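You operate a simulated robot arm through the tools that you are given. There is no shell and no other tool.

You are at the controls of a simulated two-armed robot. One attempt, no reset.

TASK
Tighten the loose gauge column nut with the spanner from the stand drawer.
Fine: white stripe on the green mark, then spanner back in the drawer and the drawer shut. Where these are worked on the way, their far stop is far enough and under half their travel is too little: stand drawer.

It is judged by the outcome, as a careful person would: the job done as asked, and still so three seconds after it is handed in. It fails if anything else is knocked over, pushed out of place, dropped, spilled or broken.

THE ROBOT
Two 7-joint arms with fingered hands on one trunk that stands fixed in place. Base frame: the origin is at the foot of the trunk, x ahead of it, y to its left, z up; the work surface is at about z = 0.8. Lengths are in m, angles in rad, forces in N, time in s.
The left shoulder is at [0.2, 0.135, 0.97], the right one opposite. Each reaches about 0.885 m from its shoulder. Payload 4 kg a hand.
Tool frame (each hand has its own): the origin (TCP) lies between the finger pads and is the grasp point; the fingertips stand 0.025 m ahead of it; z points along the fingers, y is the line along which they close. The gripper opens to 0.088 m; its body begins 0.029 m behind the TCP. The gripper is a hand of 4 fingers: y runs from the thumb to the fingers, the wrist lies at [-0.013, -0.106, -0.174] in the tool frame, and closing takes about 1.5 s.
Orientation is told as [roll, pitch, yaw] about the base's x, y, z axes, in that order, counted from this pose: with the fingers straight down and the wrist toward the robot, the tool's x, y and z point along [0, 1, 0], [1, 0, 0] and [0, 0, -1] of the base frame.

THE INTERFACE
- The arms move only by the tool nudge_tool. It takes "left_targets", "right_targets" or both (then of equal length, played together; a hand with none holds still); each is a list of rows, each a list of 7 numbers: the turn, a rotation vector about the tool's x, y, z in rad, then the shift along the tool's x, y, z in m, then the gripper command, from -1 (fully open) to 1 (shut), values between in proportion. In form: [[rx, ry, rz, x, y, z, grip], ...]. A call has 1 to 20 rows; each row is the pose to reach, as a shift and turn from the pose commanded when the call began, along the tool's axes at that moment. A row lasts 0.2 s, in which the tool goes at most 0.05 m and 0.15 rad; a call with a longer step from one row to the next is refused whole, and so is a gripper value outside its range. Where a pose cannot be reached the arm comes as near as it can. A force on the tool above 40 N (or 10 N above the force at the start of the call, whichever is more), or a blocked arm, ends the call early, and 0.2 s more pass. Each finger travels about 0.153 m/s and halts on what it meets, pressing with about 31 N; the grip force reading is that of the motor and also rises with nothing between the fingers. The clock runs only during rows and for 0.2 s after the last one: add rows that repeat a pose to give the fingers time. The reply holds the time, the measured pose of the TCP, the force on the tool along the base axes, the opening and the grip force, in the units named above and with some noise, with the torque about the TCP (base axes, N m) and any sound that the robot's microphone picked up, and new pictures: "views" is both (left out), scene, wrist or none (wrist: the cameras of the hands that moved).
- Cameras (640 x 400 px; columns grow to the right, rows downward): "scene" is now at [0.1259, -0.0417, 1.57]; the picture's right is [-0.54, -0.84, 0.00], its down [-0.62, 0.40, -0.67] and it looks along [0.57, -0.36, -0.74] (base axes); focal length 355 px, centre (320, 200). "left" rides on the left gripper at [-0.064, -0.083, -0.098] in its tool frame; the picture's right is [-0.62, -0.37, 0.69], its down [0.71, -0.63, 0.30] and it looks along [0.32, 0.68, 0.65] (tool axes); focal length 265 px, centre (320, 200). "right" rides on the right gripper at [0.064, -0.083, -0.098] in its tool frame; the picture's right is [-0.62, 0.37, -0.69], its down [-0.71, -0.63, 0.30] and it looks along [-0.32, 0.68, 0.65] (tool axes); focal length 265 px, centre (320, 200). There is no depth. A picture from a camera that has moved, and an enlarged one, comes with that camera's place and axes in the base frame and with its lens.
- raise_lower(by): slides the trunk up (or, below 0, down) by that many m; the arms and the scene camera ride with it, the base frame stays. It gives what a move gives, with no picture.
- hand_shape(shape, hand): the hand has 4 fingers and takes this shape, open, in about a second: jaw (thumb against the fingers, like two jaws); tri (thumb and two fingers); tip (a fingertip pinch); poke (one finger out to press); point (the index stretched); flat (the hand flat); cup (the hand cupped); fist (a fist). The gripper value then closes the fingers along that shape, each until it touches; the sizes above hold for jaw. It gives what a move gives, with no picture.
- head_to(pan, tilt): turns the head with the scene camera to pan (to the left, within 1.693 rad either way) and tilt (down, from -0.506 to 1.204), counted from straight ahead of the robot. It gives what a move gives, and a new picture of the scene camera.
- enlarge(camera, box): a new picture of the part [left, top, right, bottom] of that camera's present view, enlarged. The clock stands still meanwhile.
- finish_job(): hands the job in; it is judged then, once.

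Places have to be worked out from the pictures, the camera data and where the tool is seen. Open the grippers and draw the arms clear of the work before you hand the job in, unless the task says otherwise.

The tools are called as name(argument=value, ...) on one line, values as JSON. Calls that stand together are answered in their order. nudge_tool: Moves the arms, as the interface text tells. Its arguments: {"type":"object","properties":{"left_targets":{"type":"array","items":{"type":"array","items":{"type":"number"}}},"right_targets":{"type":"array","items":{"type":"array","items":{"type":"number"}}},"views":{"type":"string","enum":["both","scene","wrist","none"]}},"required":[]} The other tools are called the same way: raise_lower (by) moves the trunk up or down; hand_shape (shape, hand) gives the hand a shape; head_to (pan, tilt) turns the head that bears the scene camera; enlarge (camera, box) takes an enlarged picture of a part of a camera's view; finish_job () hands the job in.

At the start:

```text
time: 0.0
left_eef_pos: [0.583, -0.0165, 1.2655]
left_tcp_rot: [0.0, -0.001, 0.0]
left_ft_force: [-0.5, 0.0, -0.5]
left_torque: [0.0, -0.01, -0.01]
left_opening: 0.0876
left_grip_force: 0.0
left_shape: jaw
right_eef_pos: [0.3875, -0.3961, 1.262]
right_tcp_rot: [0.0, 0.001, -0.001]
right_ft_force: [0.2, -0.6, 0.8]
right_torque: [0.02, -0.03, 0.01]
right_opening: 0.0876
right_grip_force: 0.1
right_shape: jaw
trunk travel left (down, up): [-0.575, 0.195]
head pan, tilt (commanded): [-0.565, 0.831]
```

scene: 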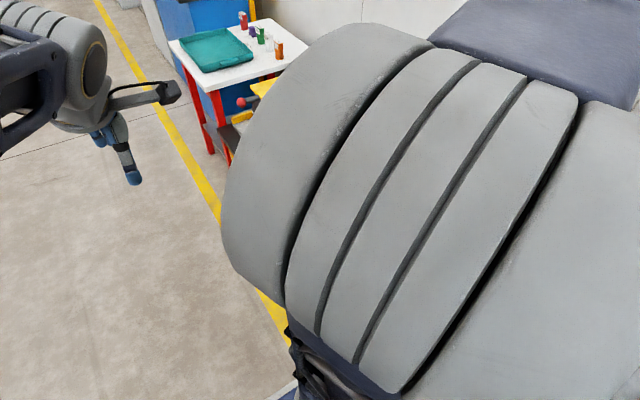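
right: 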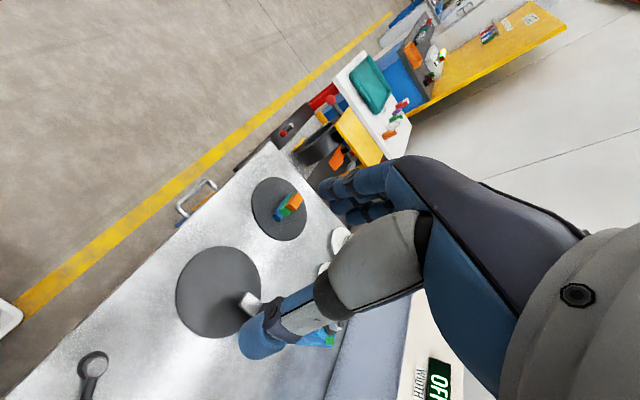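
left: 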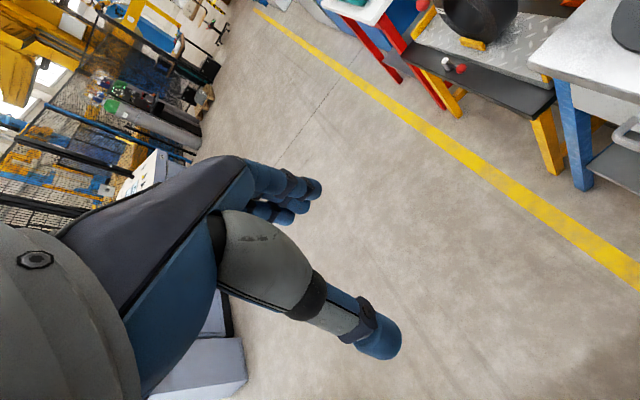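

The right arm blocks the scene camera; the right wrist camera shows a steel table with dark discs and a spanner-like object. I turn the head further right to see the work surface.

head_to(pan=-1.2, tilt=0.8)

enlarge(camera="right", box=[0, 120, 420, 400])

```text
time: 1.0
left_eef_pos: [0.5838, -0.0168, 1.2657]
left_tcp_rot: [0.001, -0.001, -0.002]
left_ft_force: [-0.6, 0.0, 0.7]
left_torque: [0.04, 0.0, 0.04]
left_opening: 0.0875
left_grip_force: 0.0
left_shape: jaw
right_eef_pos: [0.3876, -0.3971, 1.262]
right_tcp_rot: [0.0, -0.001, 0.001]
right_ft_force: [-0.2, 0.5, 0.7]
right_torque: [0.02, -0.01, 0.04]
right_opening: 0.0878
right_grip_force: 0.1
right_shape: jaw
trunk travel left (down, up): [-0.575, 0.195]
head pan, tilt (commanded): [-1.201, 0.799]
camera scene: at [0.0883, -0.0745, 1.5725], right [-0.93, -0.36, 0.0], down [-0.26, 0.67, -0.7], along [0.25, -0.65, -0.72], focal length 355 px, centre (320, 200)
```

scene: 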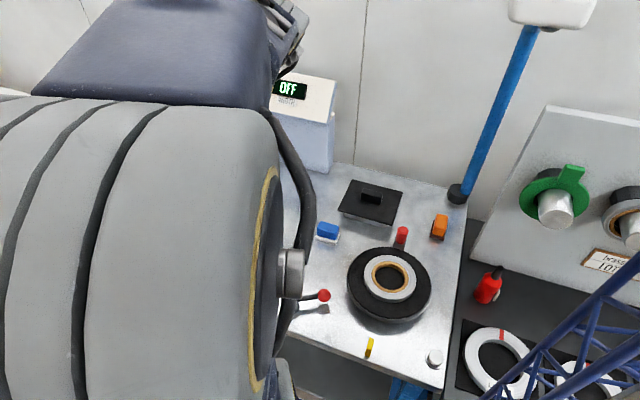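

```text
1.43 times, centred on (210, 260) of right
camera zoom: at [0.3028, -0.3324, 1.3614], right [0.37, -0.62, 0.69], down [-0.63, -0.71, -0.3], along [0.68, -0.32, -0.65], focal length 379 px, centre (477, 114)
```

zoom: 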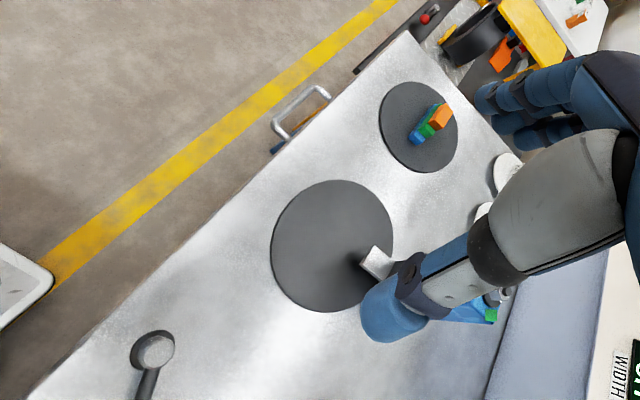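

The arm still hides part of the view. I look further with other head angles to map the stations around me.

head_to(pan=-0.2, tilt=0.9)

head_to(pan=-1.6, tilt=0.7)

head_to(pan=0.6, tilt=0.8)

```text
time: 2.3
left_eef_pos: [0.5837, -0.0168, 1.2638]
left_tcp_rot: [0.001, 0.0, -0.002]
left_ft_force: [0.3, -0.6, -0.6]
left_torque: [0.0, 0.01, 0.0]
left_opening: 0.0873
left_grip_force: 0.2
left_shape: jaw
right_eef_pos: [0.3886, -0.3962, 1.2624]
right_tcp_rot: [0.0, 0.001, 0.001]
right_ft_force: [0.2, -0.4, 0.4]
right_torque: [0.0, -0.01, -0.01]
right_opening: 0.0876
right_grip_force: 0.1
right_shape: jaw
trunk travel left (down, up): [-0.575, 0.195]
head pan, tilt (commanded): [-0.201, 0.901]
camera scene: at [0.1331, -0.0145, 1.5646], right [-0.2, -0.98, 0.0], down [-0.77, 0.16, -0.62], along [0.61, -0.12, -0.78], focal length 355 px, centre (320, 200)
```

scene: 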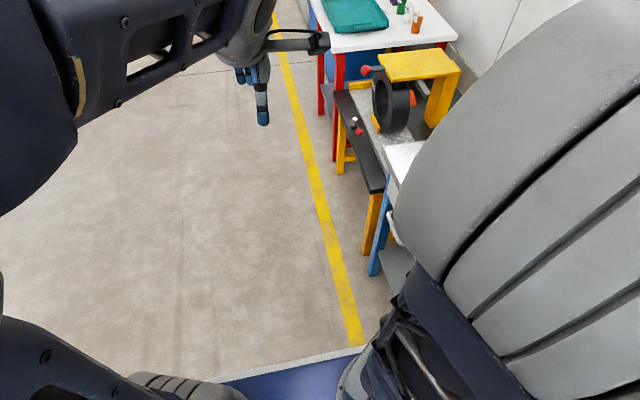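

```text
time: 3.8
left_eef_pos: [0.5833, -0.0158, 1.2645]
left_tcp_rot: [-0.001, -0.001, 0.001]
left_ft_force: [0.0, 0.8, -0.5]
left_torque: [-0.02, 0.04, 0.03]
left_opening: 0.0876
left_grip_force: 0.1
left_shape: jaw
right_eef_pos: [0.3874, -0.3972, 1.2638]
right_tcp_rot: [-0.001, -0.001, 0.002]
right_ft_force: [0.1, 0.0, -0.2]
right_torque: [-0.01, -0.02, 0.0]
right_opening: 0.0877
right_grip_force: 0.1
right_shape: jaw
trunk travel left (down, up): [-0.575, 0.195]
head pan, tilt (commanded): [-1.6, 0.7]
camera scene: at [0.0566, -0.0842, 1.5808], right [-1.0, 0.03, 0.0], down [0.02, 0.64, -0.76], along [-0.02, -0.76, -0.64], focal length 355 px, centre (320, 200)
```

scene: 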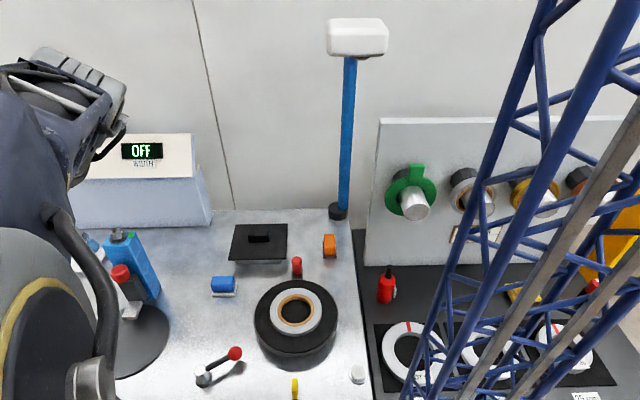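

```text
time: 5.9
left_eef_pos: [0.583, -0.0164, 1.2644]
left_tcp_rot: [-0.001, -0.001, 0.0]
left_ft_force: [-0.7, 0.4, -0.6]
left_torque: [0.0, 0.02, 0.03]
left_opening: 0.0876
left_grip_force: 0.1
left_shape: jaw
right_eef_pos: [0.3873, -0.3967, 1.263]
right_tcp_rot: [-0.001, 0.0, 0.0]
right_ft_force: [-0.4, -0.5, 0.8]
right_torque: [0.0, 0.06, -0.01]
right_opening: 0.0879
right_grip_force: 0.2
right_shape: jaw
trunk travel left (down, up): [-0.575, 0.195]
head pan, tilt (commanded): [0.6, 0.799]
camera scene: at [0.1257, 0.0462, 1.5725], right [0.56, -0.83, 0.0], down [-0.59, -0.4, -0.7], along [0.58, 0.39, -0.72], focal length 355 px, centre (320, 200)
```

scene: 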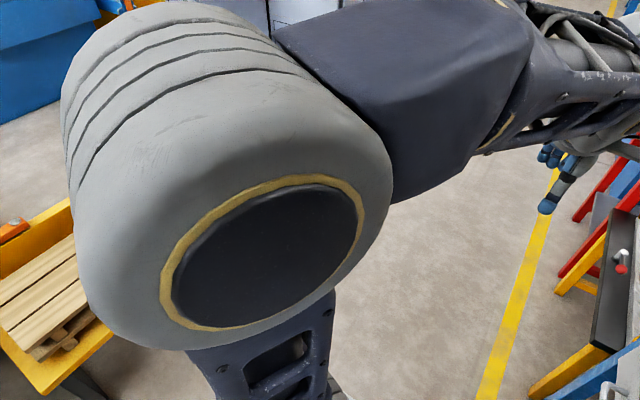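

The work table lies on my right (y about -0.37 to -1.0, x about -0.1 to 0.88, with a drawer handle on the side facing +y near x≈0.65). I shift both arms to the left so the head camera can see the table unobstructed.

nudge_tool(left_targets=[[0, 0, 0, 0.04, 0, 0, -1], [0, 0, 0, 0.08, 0, 0, -1], [0, 0, 0, 0.12, 0, 0, -1], [0, 0, 0, 0.16, 0, 0, -1], [0, 0, 0, 0.2, 0, 0, -1], [0, 0, 0, 0.24, 0, 0, -1], [0, 0, 0, 0.28, 0, 0, -1], [0, 0, 0, 0.3, 0, 0, -1]], right_targets=[[0, 0, 0, 0.035, 0.02, 0.01, -1], [0, 0, 0, 0.07, 0.04, 0.02, -1], [0, 0, 0, 0.105, 0.06, 0.03, -1], [0, 0, 0, 0.14, 0.08, 0.045, -1], [0, 0, 0, 0.175, 0.1, 0.06, -1], [0, 0, 0, 0.21, 0.12, 0.075, -1], [0, 0, 0, 0.245, 0.14, 0.09, -1], [0, 0, 0, 0.28, 0.16, 0.1, -1]], views="wrist")

head_to(pan=-1.0, tilt=0.8)

```text
time: 7.7
left_eef_pos: [0.5834, 0.2838, 1.2649]
left_tcp_rot: [-0.001, 0.0, -0.003]
left_ft_force: [-0.3, -0.2, 0.3]
left_torque: [0.01, 0.0, 0.01]
left_opening: 0.0876
left_grip_force: 0.0
left_shape: jaw
right_eef_pos: [0.5479, -0.1171, 1.1635]
right_tcp_rot: [0.002, 0.0, 0.0]
right_ft_force: [-0.1, -0.1, 0.0]
right_torque: [0.05, -0.01, 0.0]
right_opening: 0.0877
right_grip_force: 0.1
right_shape: jaw
trunk travel left (down, up): [-0.575, 0.195]
head pan, tilt (commanded): [0.6, 0.799]
camera right: at [0.4633, -0.0534, 1.2615], right [0.37, -0.62, 0.69], down [-0.63, -0.71, -0.3], along [0.68, -0.32, -0.65], focal length 265 px, centre (320, 200)
camera left: at [0.4989, 0.2197, 1.3633], right [-0.37, -0.62, -0.69], down [-0.63, 0.72, -0.3], along [0.68, 0.32, -0.65], focal length 265 px, centre (320, 200)
```

right: 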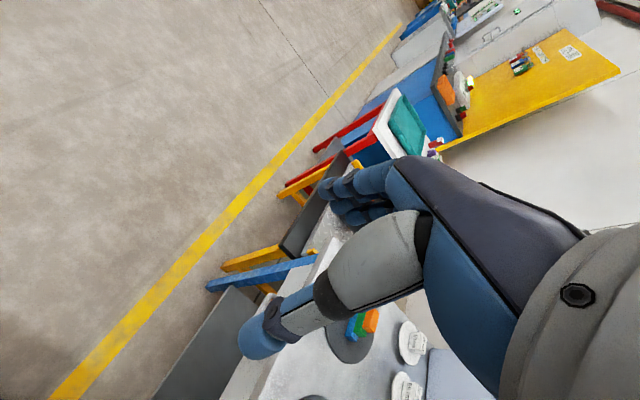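
left: 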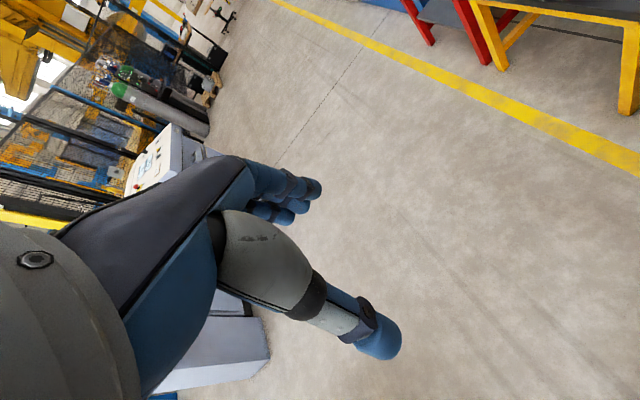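

```text
time: 9.4
left_eef_pos: [0.5841, 0.2842, 1.2646]
left_tcp_rot: [0.001, 0.001, -0.001]
left_ft_force: [-0.2, -0.3, 0.0]
left_torque: [-0.01, 0.0, -0.02]
left_opening: 0.0875
left_grip_force: 0.1
left_shape: jaw
right_eef_pos: [0.5476, -0.1179, 1.1635]
right_tcp_rot: [0.002, 0.0, -0.001]
right_ft_force: [-0.1, 0.0, 0.1]
right_torque: [0.01, 0.01, -0.02]
right_opening: 0.0876
right_grip_force: 0.0
right_shape: jaw
trunk travel left (down, up): [-0.575, 0.195]
head pan, tilt (commanded): [-1.0, 0.799]
camera scene: at [0.1027, -0.0672, 1.5725], right [-0.84, -0.54, 0.0], down [-0.39, 0.6, -0.7], along [0.38, -0.59, -0.72], focal length 355 px, centre (320, 200)
```

scene: 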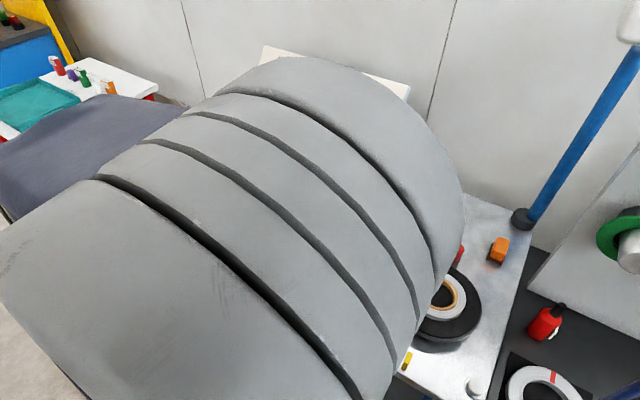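

The elbow still hides the table from the head. I use the right wrist camera instead: raise the hand and yaw it to look out over the table.

nudge_tool(right_targets=[[0, 0, 0.14, -0.019, -0.021, -0.02, -1], [0, 0, 0.28, -0.038, -0.042, -0.04, -1], [0, 0, 0.42, -0.057, -0.063, -0.06, -1], [0, 0, 0.56, -0.076, -0.084, -0.08, -1], [0, 0, 0.7, -0.095, -0.105, -0.1, -1], [0, 0, 0.84, -0.114, -0.126, -0.12, -1], [0, 0, 0.98, -0.133, -0.148, -0.14, -1], [0, 0, 1.0, -0.133, -0.148, -0.14, -1]])

```text
time: 10.5
left_eef_pos: [0.5842, 0.2831, 1.2657]
left_tcp_rot: [0.002, 0.002, 0.0]
left_ft_force: [0.5, 0.3, 0.0]
left_torque: [-0.01, -0.02, 0.0]
left_opening: 0.0874
left_grip_force: 0.2
left_shape: jaw
right_eef_pos: [0.4751, -0.1774, 1.2117]
right_tcp_rot: [-0.012, 0.169, -0.504]
right_ft_force: [-0.7, 0.3, 0.2]
right_torque: [0.01, 0.0, -0.02]
right_opening: 0.0877
right_grip_force: 0.0
right_shape: jaw
trunk travel left (down, up): [-0.575, 0.195]
head pan, tilt (commanded): [-1.0, 0.799]
stopped in row 5 (right hand): the arm was blocked; the commanded pose is now the measured one
camera scene: at [0.1039, -0.0664, 1.5725], right [-0.83, -0.56, 0.0], down [-0.4, 0.6, -0.7], along [0.39, -0.58, -0.72], focal length 355 px, centre (320, 200)
camera right: at [0.448, -0.088, 1.3212], right [0.12, -0.77, 0.63], down [-0.93, -0.31, -0.19], along [0.34, -0.56, -0.75], focal length 265 px, centre (320, 200)
```

scene: 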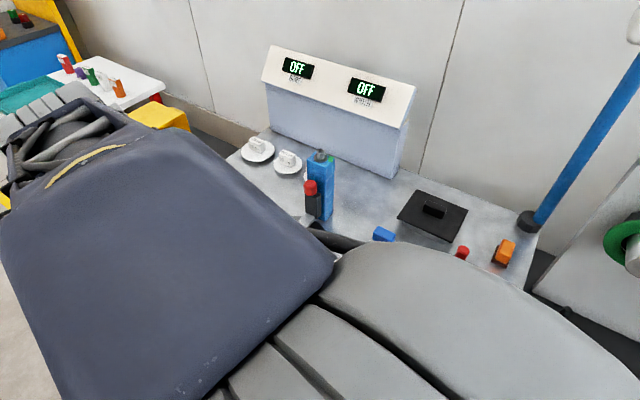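
right: 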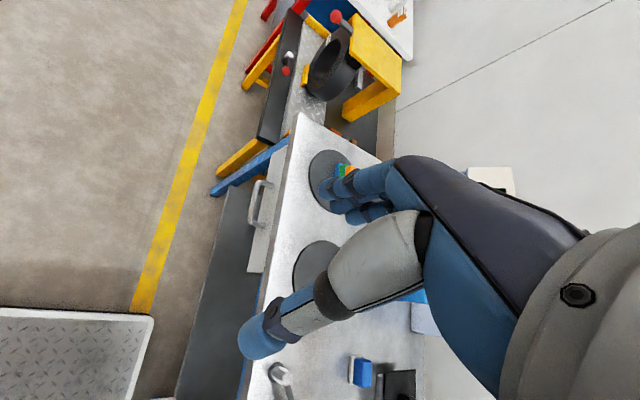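

The arm hit a limit, but now the head camera sees the back of the table: a two-display box and a blue column with a red/black part. I zoom in.

enlarge(camera="scene", box=[220, 120, 420, 250])

enlarge(camera="right", box=[180, 110, 440, 400])

```text
3.08 times, centred on (320, 185) of scene
camera zoom: at [0.1039, -0.0664, 1.5725], right [-0.83, -0.56, 0.0], down [-0.4, 0.6, -0.7], along [0.39, -0.58, -0.72], focal length 1092 px, centre (320, 246)
```

zoom: 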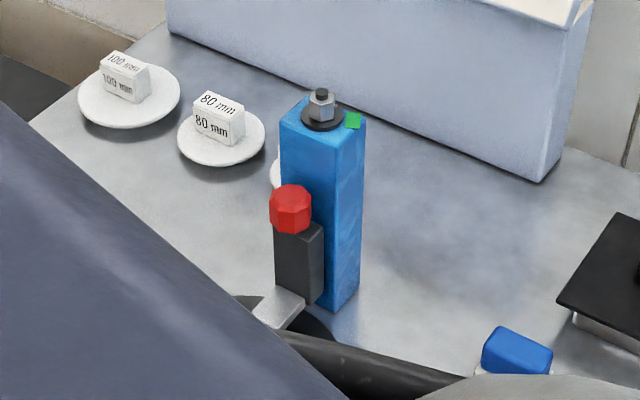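

```text
1.38 times, centred on (310, 255) of right
camera zoom: at [0.448, -0.088, 1.3212], right [0.12, -0.77, 0.63], down [-0.93, -0.31, -0.19], along [0.34, -0.56, -0.75], focal length 366 px, centre (334, 124)
```

zoom: 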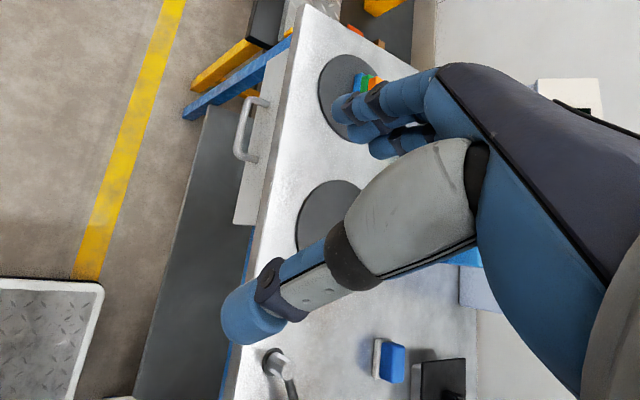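

The blue gauge column carries a hex nut on top with a green mark on the column's top face. I zoom on the nut and on the drawer.

enlarge(camera="scene", box=[304, 142, 344, 167])

enlarge(camera="right", box=[200, 100, 360, 300])

```text
16.00 times, centred on (324, 154) of scene
camera zoom: at [0.1039, -0.0664, 1.5725], right [-0.83, -0.56, 0.0], down [-0.4, 0.6, -0.7], along [0.39, -0.58, -0.72], focal length 5680 px, centre (256, 928)
```

zoom: 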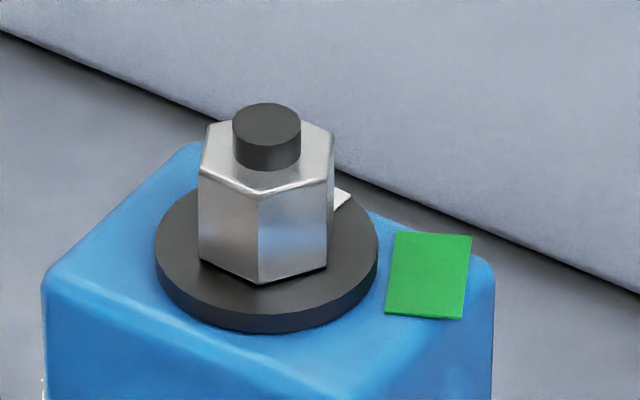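

```text
2.00 times, centred on (280, 200) of right
camera zoom: at [0.448, -0.088, 1.3212], right [0.12, -0.77, 0.63], down [-0.93, -0.31, -0.19], along [0.34, -0.56, -0.75], focal length 531 px, centre (400, 200)
```

zoom: 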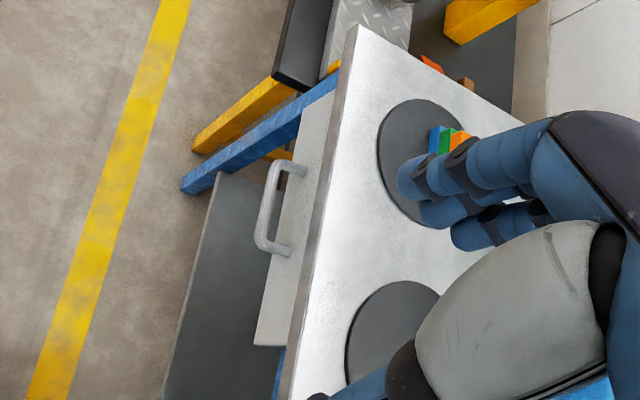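

The nut's white stripe sits behind it (roughly toward -y) and the green mark lies about 50° clockwise of it seen from above, which is the tightening sense. The drawer handle triangulates to x 0.60–0.72, y≈-0.347, z≈0.69; I start bringing the left hand down and yaw it to face the drawer.

nudge_tool(left_targets=[[0, 0, 0.14, 0, 0.005, 0.035, -1], [0, 0, 0.28, 0, 0.01, 0.07, -1], [0, 0, 0.42, 0, 0.015, 0.105, -1], [0, 0, 0.56, 0, 0.02, 0.14, -1], [0, 0, 0.7, 0, 0.025, 0.175, -1], [0, 0, 0.84, 0, 0.03, 0.21, -1], [0, 0, 0.98, 0, 0.035, 0.245, -1], [0, 0, 1.12, 0, 0.04, 0.28, -1], [0, 0, 1.26, 0, 0.045, 0.315, -1], [0, 0, 1.4, 0, 0.05, 0.35, -1], [0, 0, 1.54, 0, 0.055, 0.385, -1], [0, 0, 1.5708, 0, 0.06, 0.4, -1]])

```text
time: 13.1
left_eef_pos: [0.6438, 0.2832, 0.8643]
left_tcp_rot: [0.0, -0.002, -1.573]
left_ft_force: [0.2, 0.0, -0.2]
left_torque: [0.0, 0.03, -0.03]
left_opening: 0.0877
left_grip_force: 0.0
left_shape: jaw
right_eef_pos: [0.4746, -0.178, 1.2106]
right_tcp_rot: [-0.012, 0.167, -0.507]
right_ft_force: [-0.6, -0.2, -1.0]
right_torque: [0.04, 0.01, 0.01]
right_opening: 0.0878
right_grip_force: 0.0
right_shape: jaw
trunk travel left (down, up): [-0.575, 0.195]
head pan, tilt (commanded): [-1.0, 0.799]
camera scene: at [0.1031, -0.0669, 1.5726], right [-0.84, -0.55, 0.0], down [-0.39, 0.6, -0.7], along [0.38, -0.58, -0.72], focal length 355 px, centre (320, 200)
camera left: at [0.5779, 0.3673, 0.9628], right [-0.62, 0.37, -0.69], down [0.72, 0.63, -0.3], along [0.32, -0.68, -0.65], focal length 265 px, centre (320, 200)
```

scene: 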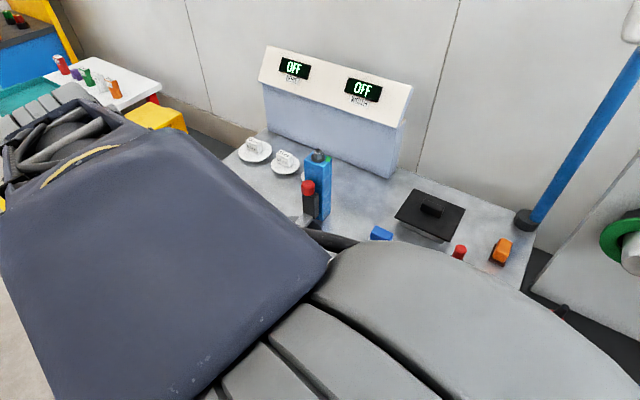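
left: 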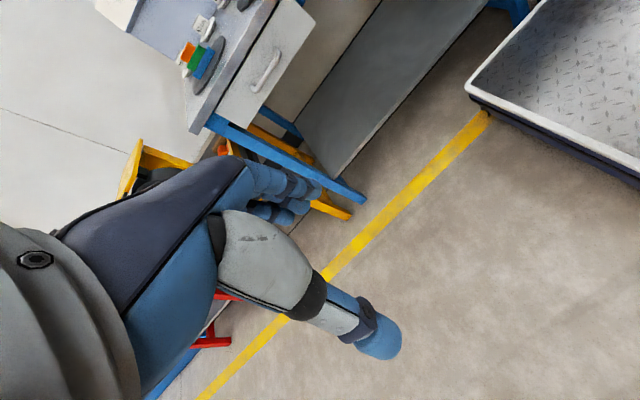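

The left yaw worked and its camera sees the drawer front and handle. I zoom in there.

enlarge(camera="left", box=[180, 0, 340, 120])

```text
3.33 times, centred on (260, 60) of left
camera zoom: at [0.5779, 0.3673, 0.9628], right [-0.62, 0.37, -0.69], down [0.72, 0.63, -0.3], along [0.32, -0.68, -0.65], focal length 885 px, centre (520, 667)
```

zoom: 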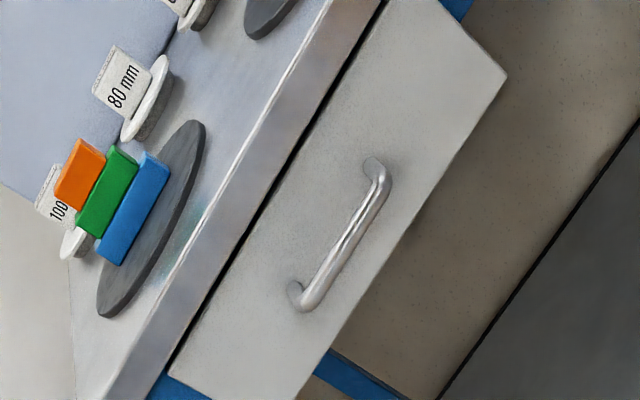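

Handle re-estimate: x 0.59–0.71, z≈0.70–0.71, bar at y≈-0.347. I bring the left hand to a pre-grasp in front of it, fingers pointing to -y and tilted about 25° down.

nudge_tool(left_targets=[[-0.087, 0, 0, 0.001, 0.04, 0.009, -1], [-0.174, 0, 0, 0.002, 0.08, 0.018, -1], [-0.261, 0, 0, 0.003, 0.12, 0.027, -1], [-0.348, 0, 0, 0.004, 0.16, 0.036, -1], [-0.435, 0, 0, 0.005, 0.2, 0.045, -1], [-0.522, 0, 0, 0.006, 0.24, 0.054, -1], [-0.609, 0, 0, 0.007, 0.28, 0.063, -1], [-0.696, 0, 0, 0.008, 0.32, 0.072, -1], [-0.783, 0, 0, 0.009, 0.36, 0.081, -1], [-0.87, 0, 0, 0.01, 0.4, 0.09, -1], [-0.957, 0, 0, 0.011, 0.44, 0.099, -1], [-1.044, 0, 0, 0.011, 0.48, 0.108, -0.6], [-1.134, 0, 0, 0.011, 0.5, 0.114, -0.3]])

```text
time: 15.9
left_eef_pos: [0.6552, -0.2159, 0.7516]
left_tcp_rot: [0.002, -1.135, -1.574]
left_ft_force: [0.1, 0.0, -0.6]
left_torque: [-0.03, 0.02, -0.02]
left_opening: 0.0577
left_grip_force: 0.1
left_shape: jaw
right_eef_pos: [0.4752, -0.1777, 1.2106]
right_tcp_rot: [-0.012, 0.169, -0.508]
right_ft_force: [-0.1, -0.3, -1.0]
right_torque: [-0.03, 0.01, -0.02]
right_opening: 0.0877
right_grip_force: 0.2
right_shape: jaw
trunk travel left (down, up): [-0.575, 0.195]
head pan, tilt (commanded): [-1.0, 0.799]
camera scene: at [0.103, -0.0666, 1.5726], right [-0.84, -0.55, 0.0], down [-0.39, 0.6, -0.7], along [0.38, -0.58, -0.72], focal length 355 px, centre (320, 200)
camera left: at [0.5892, -0.0913, 0.7163], right [-0.62, -0.47, -0.63], down [0.72, -0.01, -0.7], along [0.32, -0.88, 0.34], focal length 265 px, centre (320, 200)
```

scene: 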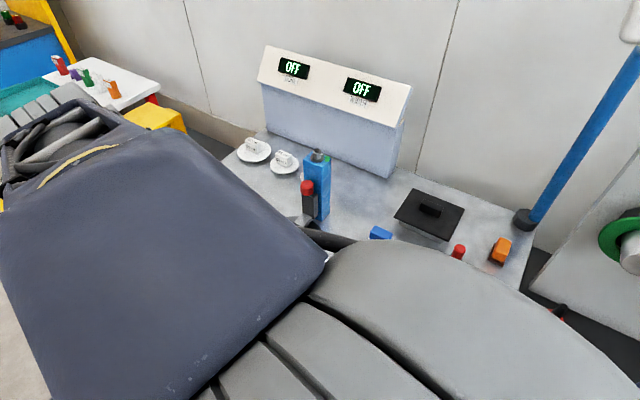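
left: 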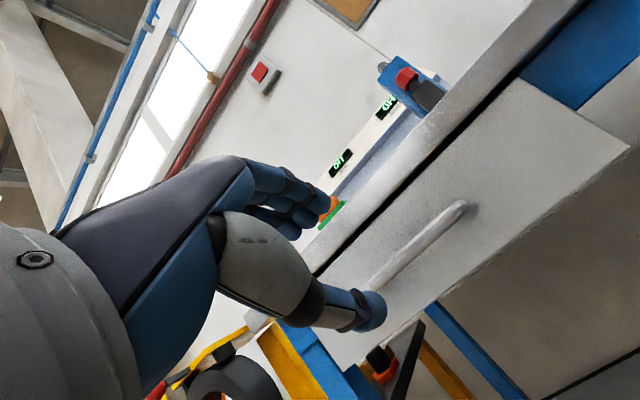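

The close camera puts the bar at z≈0.711, x 0.59–0.70; the fingers are above it and the thumb below. I advance along the fingers until the bar is between the pads.

nudge_tool(left_targets=[[0, 0, 0, 0, 0.003, 0.02, -0.3], [0, 0, 0, 0, 0.006, 0.04, -0.3], [0, 0, 0, 0, 0.009, 0.06, -0.3], [0, 0, 0, 0, 0.012, 0.08, -0.3], [0, 0, 0, 0, 0.015, 0.1, -0.3], [0, 0, 0, 0, 0.015, 0.115, -0.3], [0, 0, 0, 0, 0.015, 0.128, -0.3]], views="wrist")

```text
time: 17.5
left_eef_pos: [0.6525, -0.3278, 0.7153]
left_tcp_rot: [-0.022, -1.125, -1.55]
left_ft_force: [0.3, 0.4, 0.6]
left_torque: [-0.03, -0.05, -0.01]
left_opening: 0.0575
left_grip_force: 0.1
left_shape: jaw
left hand out of reach, approached as far as the arm can: row 6, 7
right_eef_pos: [0.4747, -0.1789, 1.2106]
right_tcp_rot: [-0.012, 0.169, -0.51]
right_ft_force: [0.2, 0.7, -0.4]
right_torque: [-0.01, -0.01, 0.01]
right_opening: 0.0877
right_grip_force: 0.1
right_shape: jaw
trunk travel left (down, up): [-0.575, 0.195]
head pan, tilt (commanded): [-1.0, 0.799]
camera left: at [0.5862, -0.2031, 0.6829], right [-0.62, -0.47, -0.62], down [0.71, 0.0, -0.71], along [0.33, -0.88, 0.33], focal length 265 px, centre (320, 200)
```

left: 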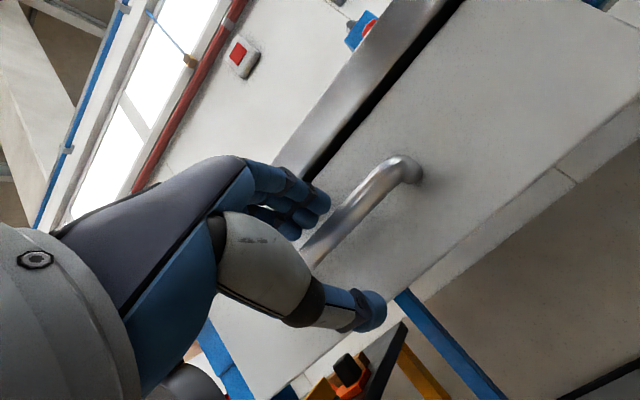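

The bar sits between fingers and thumb, though the arm reports it is at its reach limit about 1.5 cm short. I close the grip on the bar and check.

nudge_tool(left_targets=[[0, 0, 0, 0, 0, 0, 0], [0, 0, 0, 0, 0, 0, 0.4], [0, 0, 0, 0, 0, 0, 0.8], [0, 0, 0, 0, 0, 0, 1], [0, 0, 0, 0, 0, 0, 1], [0, 0, 0, 0, 0, 0, 1]], views="wrist")

```text
time: 18.9
left_eef_pos: [0.6523, -0.3265, 0.713]
left_tcp_rot: [-0.026, -1.123, -1.544]
left_ft_force: [2.2, -4.3, -10.6]
left_torque: [0.08, -0.02, -0.07]
left_opening: 0.0036
left_grip_force: 30.8
left_shape: jaw
right_eef_pos: [0.4758, -0.1784, 1.2103]
right_tcp_rot: [-0.012, 0.171, -0.511]
right_ft_force: [0.0, 0.2, 0.5]
right_torque: [0.01, 0.01, 0.01]
right_opening: 0.0878
right_grip_force: 0.1
right_shape: jaw
trunk travel left (down, up): [-0.575, 0.195]
head pan, tilt (commanded): [-1.0, 0.799]
camera left: at [0.5859, -0.2022, 0.6812], right [-0.62, -0.47, -0.63], down [0.71, 0.0, -0.71], along [0.33, -0.88, 0.33], focal length 265 px, centre (320, 200)
```

left: 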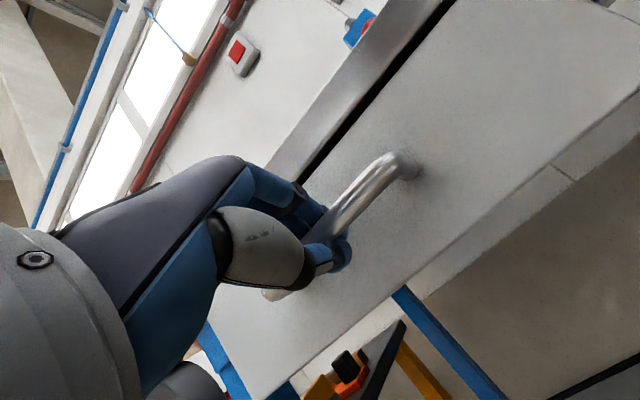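

The fingers have wrapped the bar (contact force felt). I pull gently toward +y and see whether the drawer follows.

nudge_tool(left_targets=[[0, 0, 0, 0, -0.0087, -0.018, 1], [0, 0, 0, 0, -0.0174, -0.036, 1], [0, 0, 0, 0, -0.0261, -0.054, 1], [0, 0, 0, 0, -0.0347, -0.072, 1]], views="wrist")

```text
time: 19.9
left_eef_pos: [0.6523, -0.2469, 0.7136]
left_tcp_rot: [-0.003, -1.133, -1.572]
left_ft_force: [-0.8, 1.4, -11.3]
left_torque: [0.13, -0.05, -0.11]
left_opening: 0.004
left_grip_force: 30.8
left_shape: jaw
right_eef_pos: [0.4743, -0.1793, 1.2092]
right_tcp_rot: [-0.013, 0.172, -0.51]
right_ft_force: [0.2, 0.0, 0.3]
right_torque: [0.01, 0.0, 0.02]
right_opening: 0.0879
right_grip_force: 0.0
right_shape: jaw
trunk travel left (down, up): [-0.575, 0.195]
head pan, tilt (commanded): [-1.0, 0.799]
camera left: at [0.5874, -0.1224, 0.6792], right [-0.62, -0.47, -0.63], down [0.71, -0.01, -0.7], along [0.32, -0.88, 0.34], focal length 265 px, centre (320, 200)
```

left: 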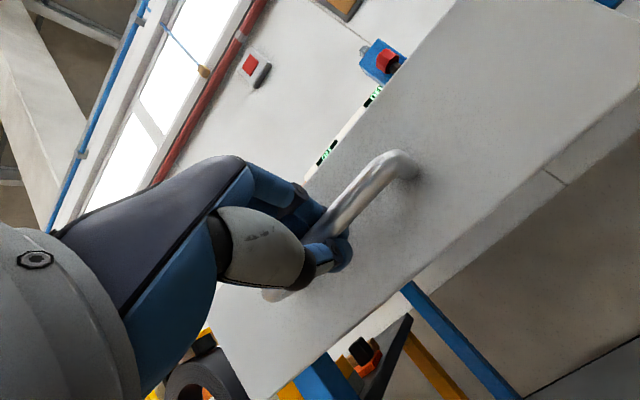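

The drawer follows the hand (8 cm so far). I keep pulling toward its stop.

nudge_tool(left_targets=[[0, 0, 0, 0, -0.0087, -0.018, 1], [0, 0, 0, 0, -0.0172, -0.0365, 1], [0, 0, 0, 0, -0.0257, -0.055, 1], [0, 0, 0, 0, -0.0342, -0.073, 1], [0, 0, 0, 0, -0.0427, -0.091, 1], [0, 0, 0, 0, -0.0512, -0.109, 1], [0, 0, 0, 0, -0.0597, -0.127, 1], [0, 0, 0, 0, -0.0682, -0.145, 1], [0, 0, 0, 0, -0.0767, -0.163, 1], [0, 0, 0, 0, -0.0852, -0.181, 1]])

```text
time: 22.0
left_eef_pos: [0.6512, -0.0744, 0.7103]
left_tcp_rot: [-0.009, -1.136, -1.567]
left_ft_force: [8.4, -23.2, -10.3]
left_torque: [0.11, 0.01, 0.01]
left_opening: 0.0037
left_grip_force: 30.6
left_shape: jaw
right_eef_pos: [0.4764, -0.1789, 1.2091]
right_tcp_rot: [-0.011, 0.171, -0.509]
right_ft_force: [0.1, 0.8, 1.3]
right_torque: [-0.03, 0.02, 0.02]
right_opening: 0.0875
right_grip_force: 0.0
right_shape: jaw
trunk travel left (down, up): [-0.575, 0.195]
head pan, tilt (commanded): [-1.0, 0.799]
stopped in row 10 (left hand): the force on the tool passed its limit at 56 N (the readings are from after the stop); the commanded pose is now the measured one
camera scene: at [0.1034, -0.0682, 1.5724], right [-0.84, -0.54, 0.0], down [-0.39, 0.6, -0.7], along [0.38, -0.59, -0.72], focal length 355 px, centre (320, 200)
camera left: at [0.5868, 0.0499, 0.6781], right [-0.62, -0.47, -0.62], down [0.71, -0.01, -0.7], along [0.32, -0.88, 0.34], focal length 265 px, centre (320, 200)
```

scene: 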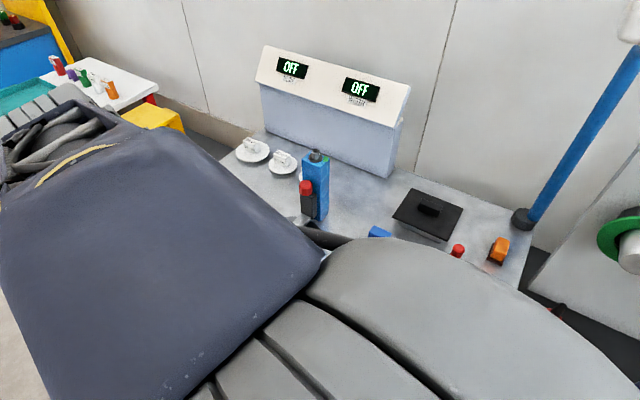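
left: 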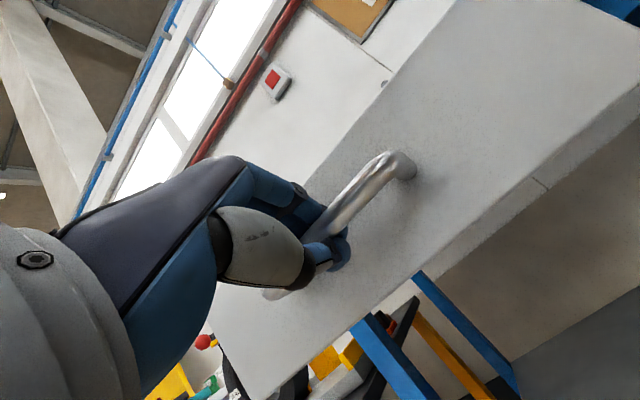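

The drawer hit its stop after about 0.25 m of travel. I open the left hand and back it off along the fingers.

nudge_tool(left_targets=[[0, 0, 0, 0, 0, 0, 0.4], [0, 0, 0, 0, 0, 0, -0.2], [0, 0, 0, 0, 0, 0, -0.3], [0, 0, 0, 0, 0, 0, -0.3], [0, 0, 0, 0, 0, -0.03, -0.3], [0, 0, 0, 0, 0, -0.06, -0.3], [0, 0, 0, 0, 0, -0.09, -0.3], [0, 0, 0, 0, 0, -0.12, -0.3], [0, 0, 0, 0, 0, -0.16, -0.3]], views="wrist")

```text
time: 24.0
left_eef_pos: [0.653, 0.0734, 0.779]
left_tcp_rot: [-0.005, -1.135, -1.569]
left_ft_force: [0.2, 0.1, 0.8]
left_torque: [-0.02, 0.02, -0.01]
left_opening: 0.0567
left_grip_force: 0.2
left_shape: jaw
right_eef_pos: [0.4745, -0.1798, 1.2098]
right_tcp_rot: [-0.013, 0.17, -0.51]
right_ft_force: [0.4, -0.8, 1.0]
right_torque: [0.0, 0.01, -0.01]
right_opening: 0.0878
right_grip_force: 0.1
right_shape: jaw
trunk travel left (down, up): [-0.575, 0.195]
head pan, tilt (commanded): [-1.0, 0.799]
camera left: at [0.5882, 0.1978, 0.7459], right [-0.62, -0.47, -0.62], down [0.71, -0.01, -0.7], along [0.32, -0.88, 0.34], focal length 265 px, centre (320, 200)
```

left: 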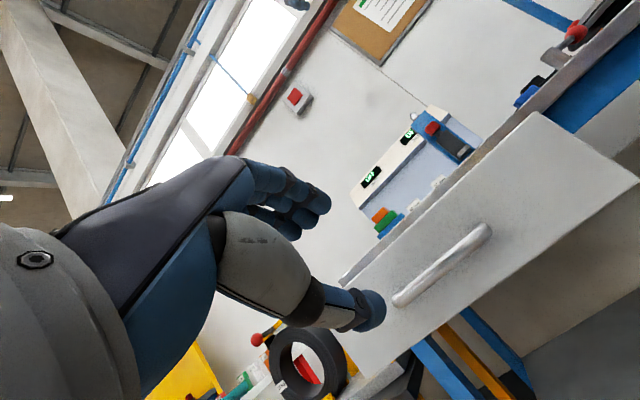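

The drawer stays open and the left hand is free. I lift the left hand and tilt it back down so its camera looks into the drawer.

nudge_tool(left_targets=[[0.14, 0, 0, -0.019, 0.021, -0.021, -0.3], [0.28, 0, 0, -0.038, 0.042, -0.042, -0.5], [0.42, 0, 0, -0.057, 0.063, -0.063, -0.8], [0.56, 0, 0, -0.076, 0.084, -0.084, -1], [0.7, 0, 0, -0.095, 0.105, -0.105, -1], [0.84, 0, 0, -0.114, 0.126, -0.126, -1], [0.98, 0, 0, -0.133, 0.147, -0.147, -1], [1.12, 0, 0, -0.15, 0.166, -0.165, -1]], views="wrist")

```text
time: 25.8
left_eef_pos: [0.5038, 0.1538, 1.0007]
left_tcp_rot: [-0.003, -0.014, -1.572]
left_ft_force: [0.7, -0.8, -0.4]
left_torque: [-0.02, 0.03, 0.01]
left_opening: 0.0876
left_grip_force: 0.0
left_shape: jaw
right_eef_pos: [0.4756, -0.1783, 1.2095]
right_tcp_rot: [-0.012, 0.171, -0.511]
right_ft_force: [0.3, 0.1, 1.0]
right_torque: [-0.02, -0.01, -0.02]
right_opening: 0.0877
right_grip_force: 0.0
right_shape: jaw
trunk travel left (down, up): [-0.575, 0.195]
head pan, tilt (commanded): [-1.0, 0.799]
camera left: at [0.4387, 0.2389, 1.0982], right [-0.62, 0.36, -0.7], down [0.71, 0.63, -0.31], along [0.32, -0.69, -0.65], focal length 265 px, centre (320, 200)
```

left: 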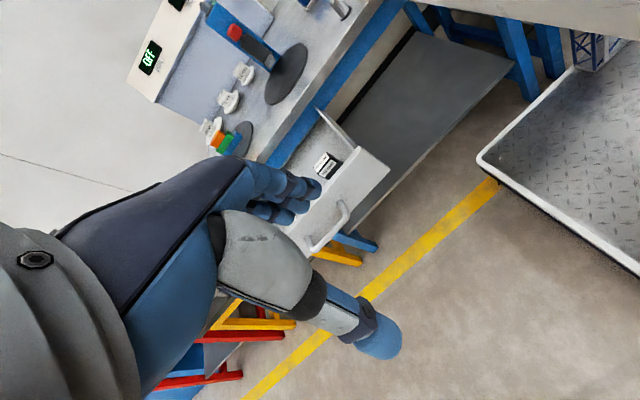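

The fingers hide part of the drawer. I move the left hand up and toward +x so the drawer interior comes clear of the fingers.

nudge_tool(left_targets=[[0, 0, 0, 0.03, 0, -0.035, -1], [0, 0, 0, 0.06, 0, -0.07, -1], [0, 0, 0, 0.09, 0, -0.105, -1], [0, 0, 0, 0.12, 0, -0.14, -1], [0, 0, 0, 0.15, 0, -0.15, -1]], views="wrist")

enlarge(camera="left", box=[280, 40, 480, 240])

```text
time: 27.0
left_eef_pos: [0.6538, 0.1545, 1.1512]
left_tcp_rot: [-0.001, -0.014, -1.571]
left_ft_force: [0.5, 0.4, -0.3]
left_torque: [-0.02, 0.01, 0.0]
left_opening: 0.0875
left_grip_force: 0.1
left_shape: jaw
right_eef_pos: [0.4751, -0.1797, 1.2097]
right_tcp_rot: [-0.013, 0.172, -0.51]
right_ft_force: [-0.3, -0.4, -0.5]
right_torque: [0.0, 0.01, 0.02]
right_opening: 0.0879
right_grip_force: 0.0
right_shape: jaw
trunk travel left (down, up): [-0.575, 0.195]
head pan, tilt (commanded): [-1.0, 0.799]
camera left: at [0.588, 0.2402, 1.248], right [-0.62, 0.36, -0.7], down [0.72, 0.62, -0.32], along [0.32, -0.69, -0.64], focal length 265 px, centre (320, 200)
```

left: 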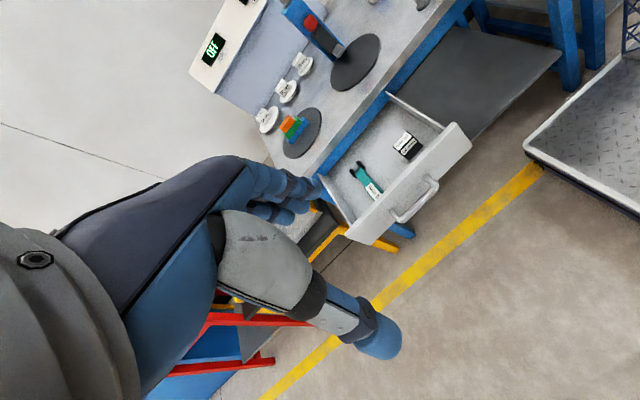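

```text
2.00 times, centred on (380, 140) of left
camera zoom: at [0.588, 0.2402, 1.248], right [-0.62, 0.36, -0.7], down [0.72, 0.62, -0.32], along [0.32, -0.69, -0.64], focal length 531 px, centre (200, 320)
```

zoom: 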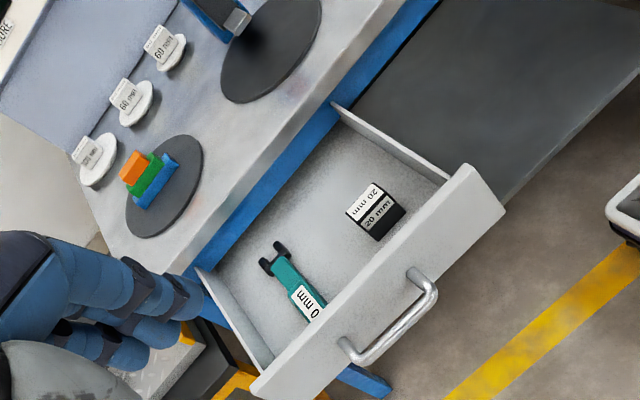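

The drawer holds a teal open-ended spanner (x≈0.71, y≈-0.35 to -0.2, along y, jaw toward the table) and a 20 mm block. I zoom closely on the spanner.

enlarge(camera="left", box=[330, 140, 410, 220])

head_to(pan=-0.35, tilt=0.9)

```text
5.00 times, centred on (370, 180) of left
camera zoom: at [0.588, 0.2402, 1.248], right [-0.62, 0.36, -0.7], down [0.72, 0.62, -0.32], along [0.32, -0.69, -0.64], focal length 1327 px, centre (70, 300)
```

zoom: 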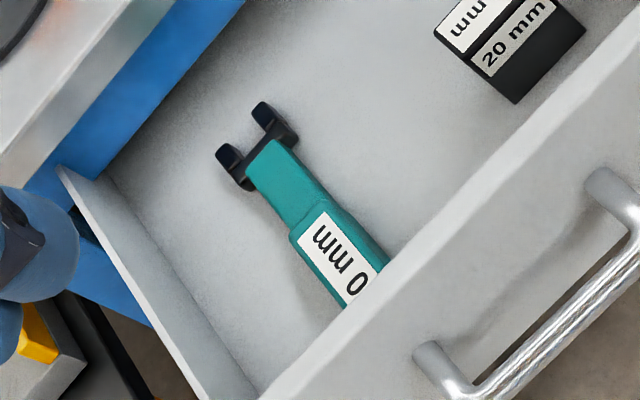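

```text
time: 28.0
left_eef_pos: [0.6524, 0.1542, 1.1507]
left_tcp_rot: [-0.002, -0.016, -1.573]
left_ft_force: [-0.4, -0.8, 0.1]
left_torque: [-0.01, 0.0, -0.01]
left_opening: 0.0875
left_grip_force: 0.0
left_shape: jaw
right_eef_pos: [0.4762, -0.1787, 1.2098]
right_tcp_rot: [-0.013, 0.172, -0.509]
right_ft_force: [0.1, -0.4, 0.6]
right_torque: [0.01, 0.03, -0.01]
right_opening: 0.0874
right_grip_force: 0.1
right_shape: jaw
trunk travel left (down, up): [-0.575, 0.195]
head pan, tilt (commanded): [-0.351, 0.901]
camera scene: at [0.1298, -0.026, 1.5646], right [-0.35, -0.94, 0.0], down [-0.73, 0.28, -0.62], along [0.58, -0.22, -0.78], focal length 355 px, centre (320, 200)
```

scene: 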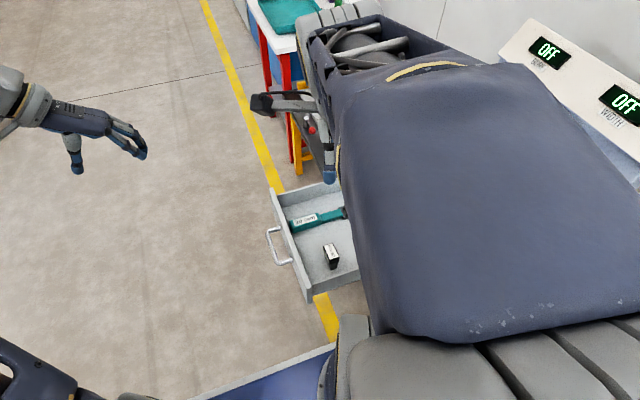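

The head camera now sees the open drawer with the whole spanner. I zoom in for its exact place.

enlarge(camera="scene", box=[260, 170, 380, 310])

enlarge(camera="scene", box=[280, 200, 352, 240])

```text
2.86 times, centred on (320, 240) of scene
camera zoom: at [0.1298, -0.026, 1.5646], right [-0.35, -0.94, 0.0], down [-0.73, 0.28, -0.62], along [0.58, -0.22, -0.78], focal length 1014 px, centre (320, 86)
```

zoom: 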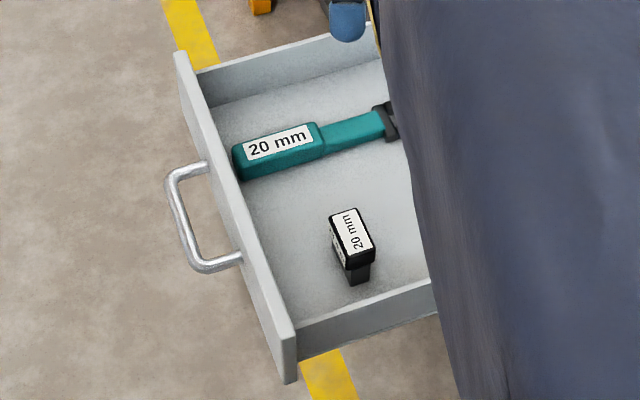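

```text
8.89 times, centred on (316, 220) of scene
camera zoom: at [0.1298, -0.026, 1.5646], right [-0.35, -0.94, 0.0], down [-0.73, 0.28, -0.62], along [0.58, -0.22, -0.78], focal length 3155 px, centre (356, 22)
```

zoom: 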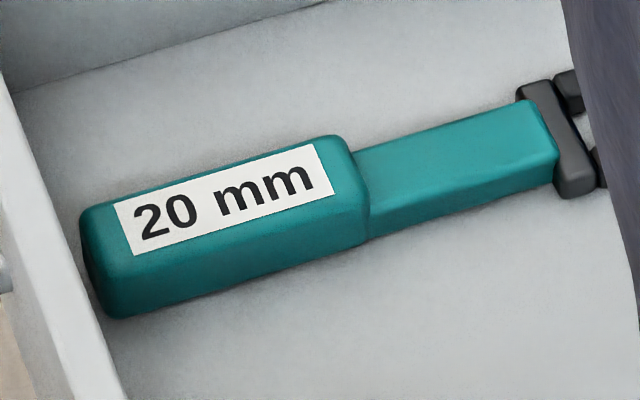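

The spanner's grip section is centred near x≈0.714, y≈-0.20, with its top at z≈0.705; jaw end near y≈-0.33. I bring the right hand back to fingers-down orientation above the drawer.

nudge_tool(right_targets=[[-0.0215, -0.0039, -0.0636, 0.0089, 0.0257, 0.0222, -1], [-0.043, -0.0078, -0.1273, 0.0177, 0.0514, 0.0444, -1], [-0.0645, -0.0116, -0.1909, 0.0266, 0.0771, 0.0666, -1], [-0.086, -0.0155, -0.2545, 0.0355, 0.1028, 0.0888, -1], [-0.1075, -0.0194, -0.3181, 0.0443, 0.1285, 0.1109, -1], [-0.129, -0.0233, -0.3818, 0.0532, 0.1542, 0.1331, -1], [-0.1505, -0.0271, -0.4454, 0.062, 0.1799, 0.1553, -1], [-0.172, -0.031, -0.509, 0.0709, 0.2056, 0.1775, -1]])

```text
time: 29.8
left_eef_pos: [0.6536, 0.154, 1.1502]
left_tcp_rot: [-0.002, -0.017, -1.573]
left_ft_force: [-0.5, 0.3, -0.1]
left_torque: [0.03, 0.0, 0.0]
left_opening: 0.0877
left_grip_force: 0.1
left_shape: jaw
right_eef_pos: [0.6597, -0.203, 1.0003]
right_tcp_rot: [0.0, -0.003, 0.001]
right_ft_force: [0.4, 0.6, -0.2]
right_torque: [-0.01, -0.03, -0.02]
right_opening: 0.0874
right_grip_force: 0.0
right_shape: jaw
trunk travel left (down, up): [-0.575, 0.195]
head pan, tilt (commanded): [-0.351, 0.901]
camera scene: at [0.1297, -0.0251, 1.5647], right [-0.34, -0.94, 0.0], down [-0.74, 0.27, -0.62], along [0.58, -0.21, -0.78], focal length 355 px, centre (320, 200)
camera right: at [0.5742, -0.1385, 1.0975], right [0.37, -0.62, 0.69], down [-0.63, -0.72, -0.31], along [0.69, -0.32, -0.65], focal length 265 px, centre (320, 200)
```

scene: 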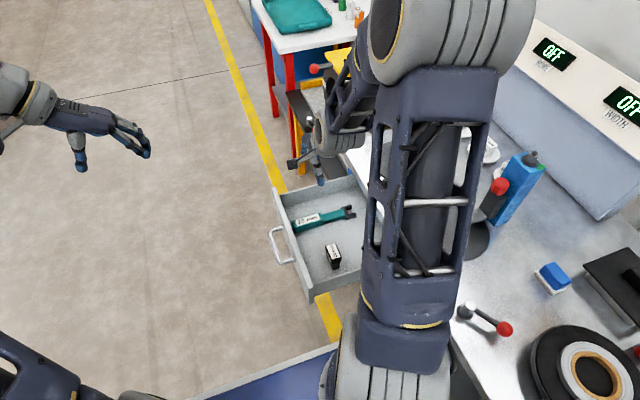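
right: 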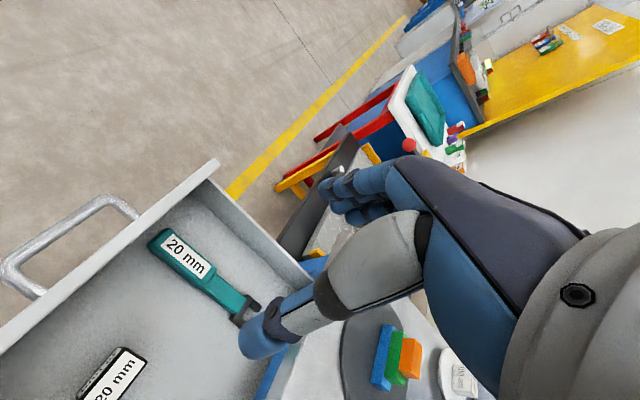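

The right hand is now over the drawer and its camera sees the spanner well. I zoom in both cameras to fix the spanner's place precisely.

enlarge(camera="right", box=[130, 210, 290, 350])

enlarge(camera="scene", box=[270, 190, 370, 250])

```text
2.86 times, centred on (210, 280) of right
camera zoom: at [0.5742, -0.1385, 1.0975], right [0.37, -0.62, 0.69], down [-0.63, -0.72, -0.31], along [0.69, -0.32, -0.65], focal length 758 px, centre (634, -29)
```

zoom: 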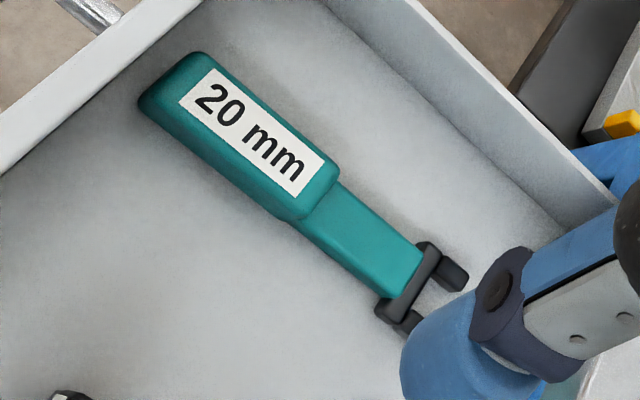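

```text
6.40 times, centred on (320, 220) of scene
camera zoom: at [0.1297, -0.0251, 1.5647], right [-0.34, -0.94, 0.0], down [-0.74, 0.27, -0.62], along [0.58, -0.21, -0.78], focal length 2272 px, centre (320, 72)
```

zoom: 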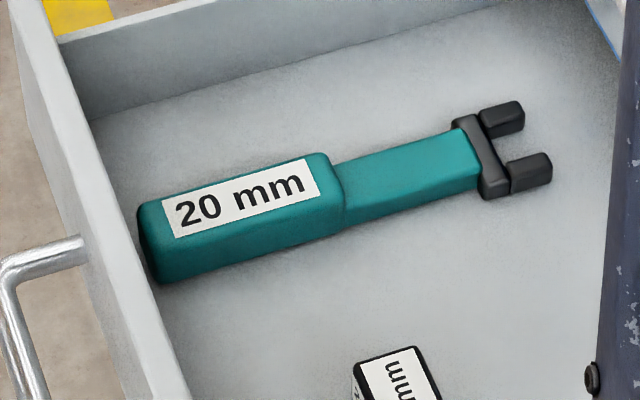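

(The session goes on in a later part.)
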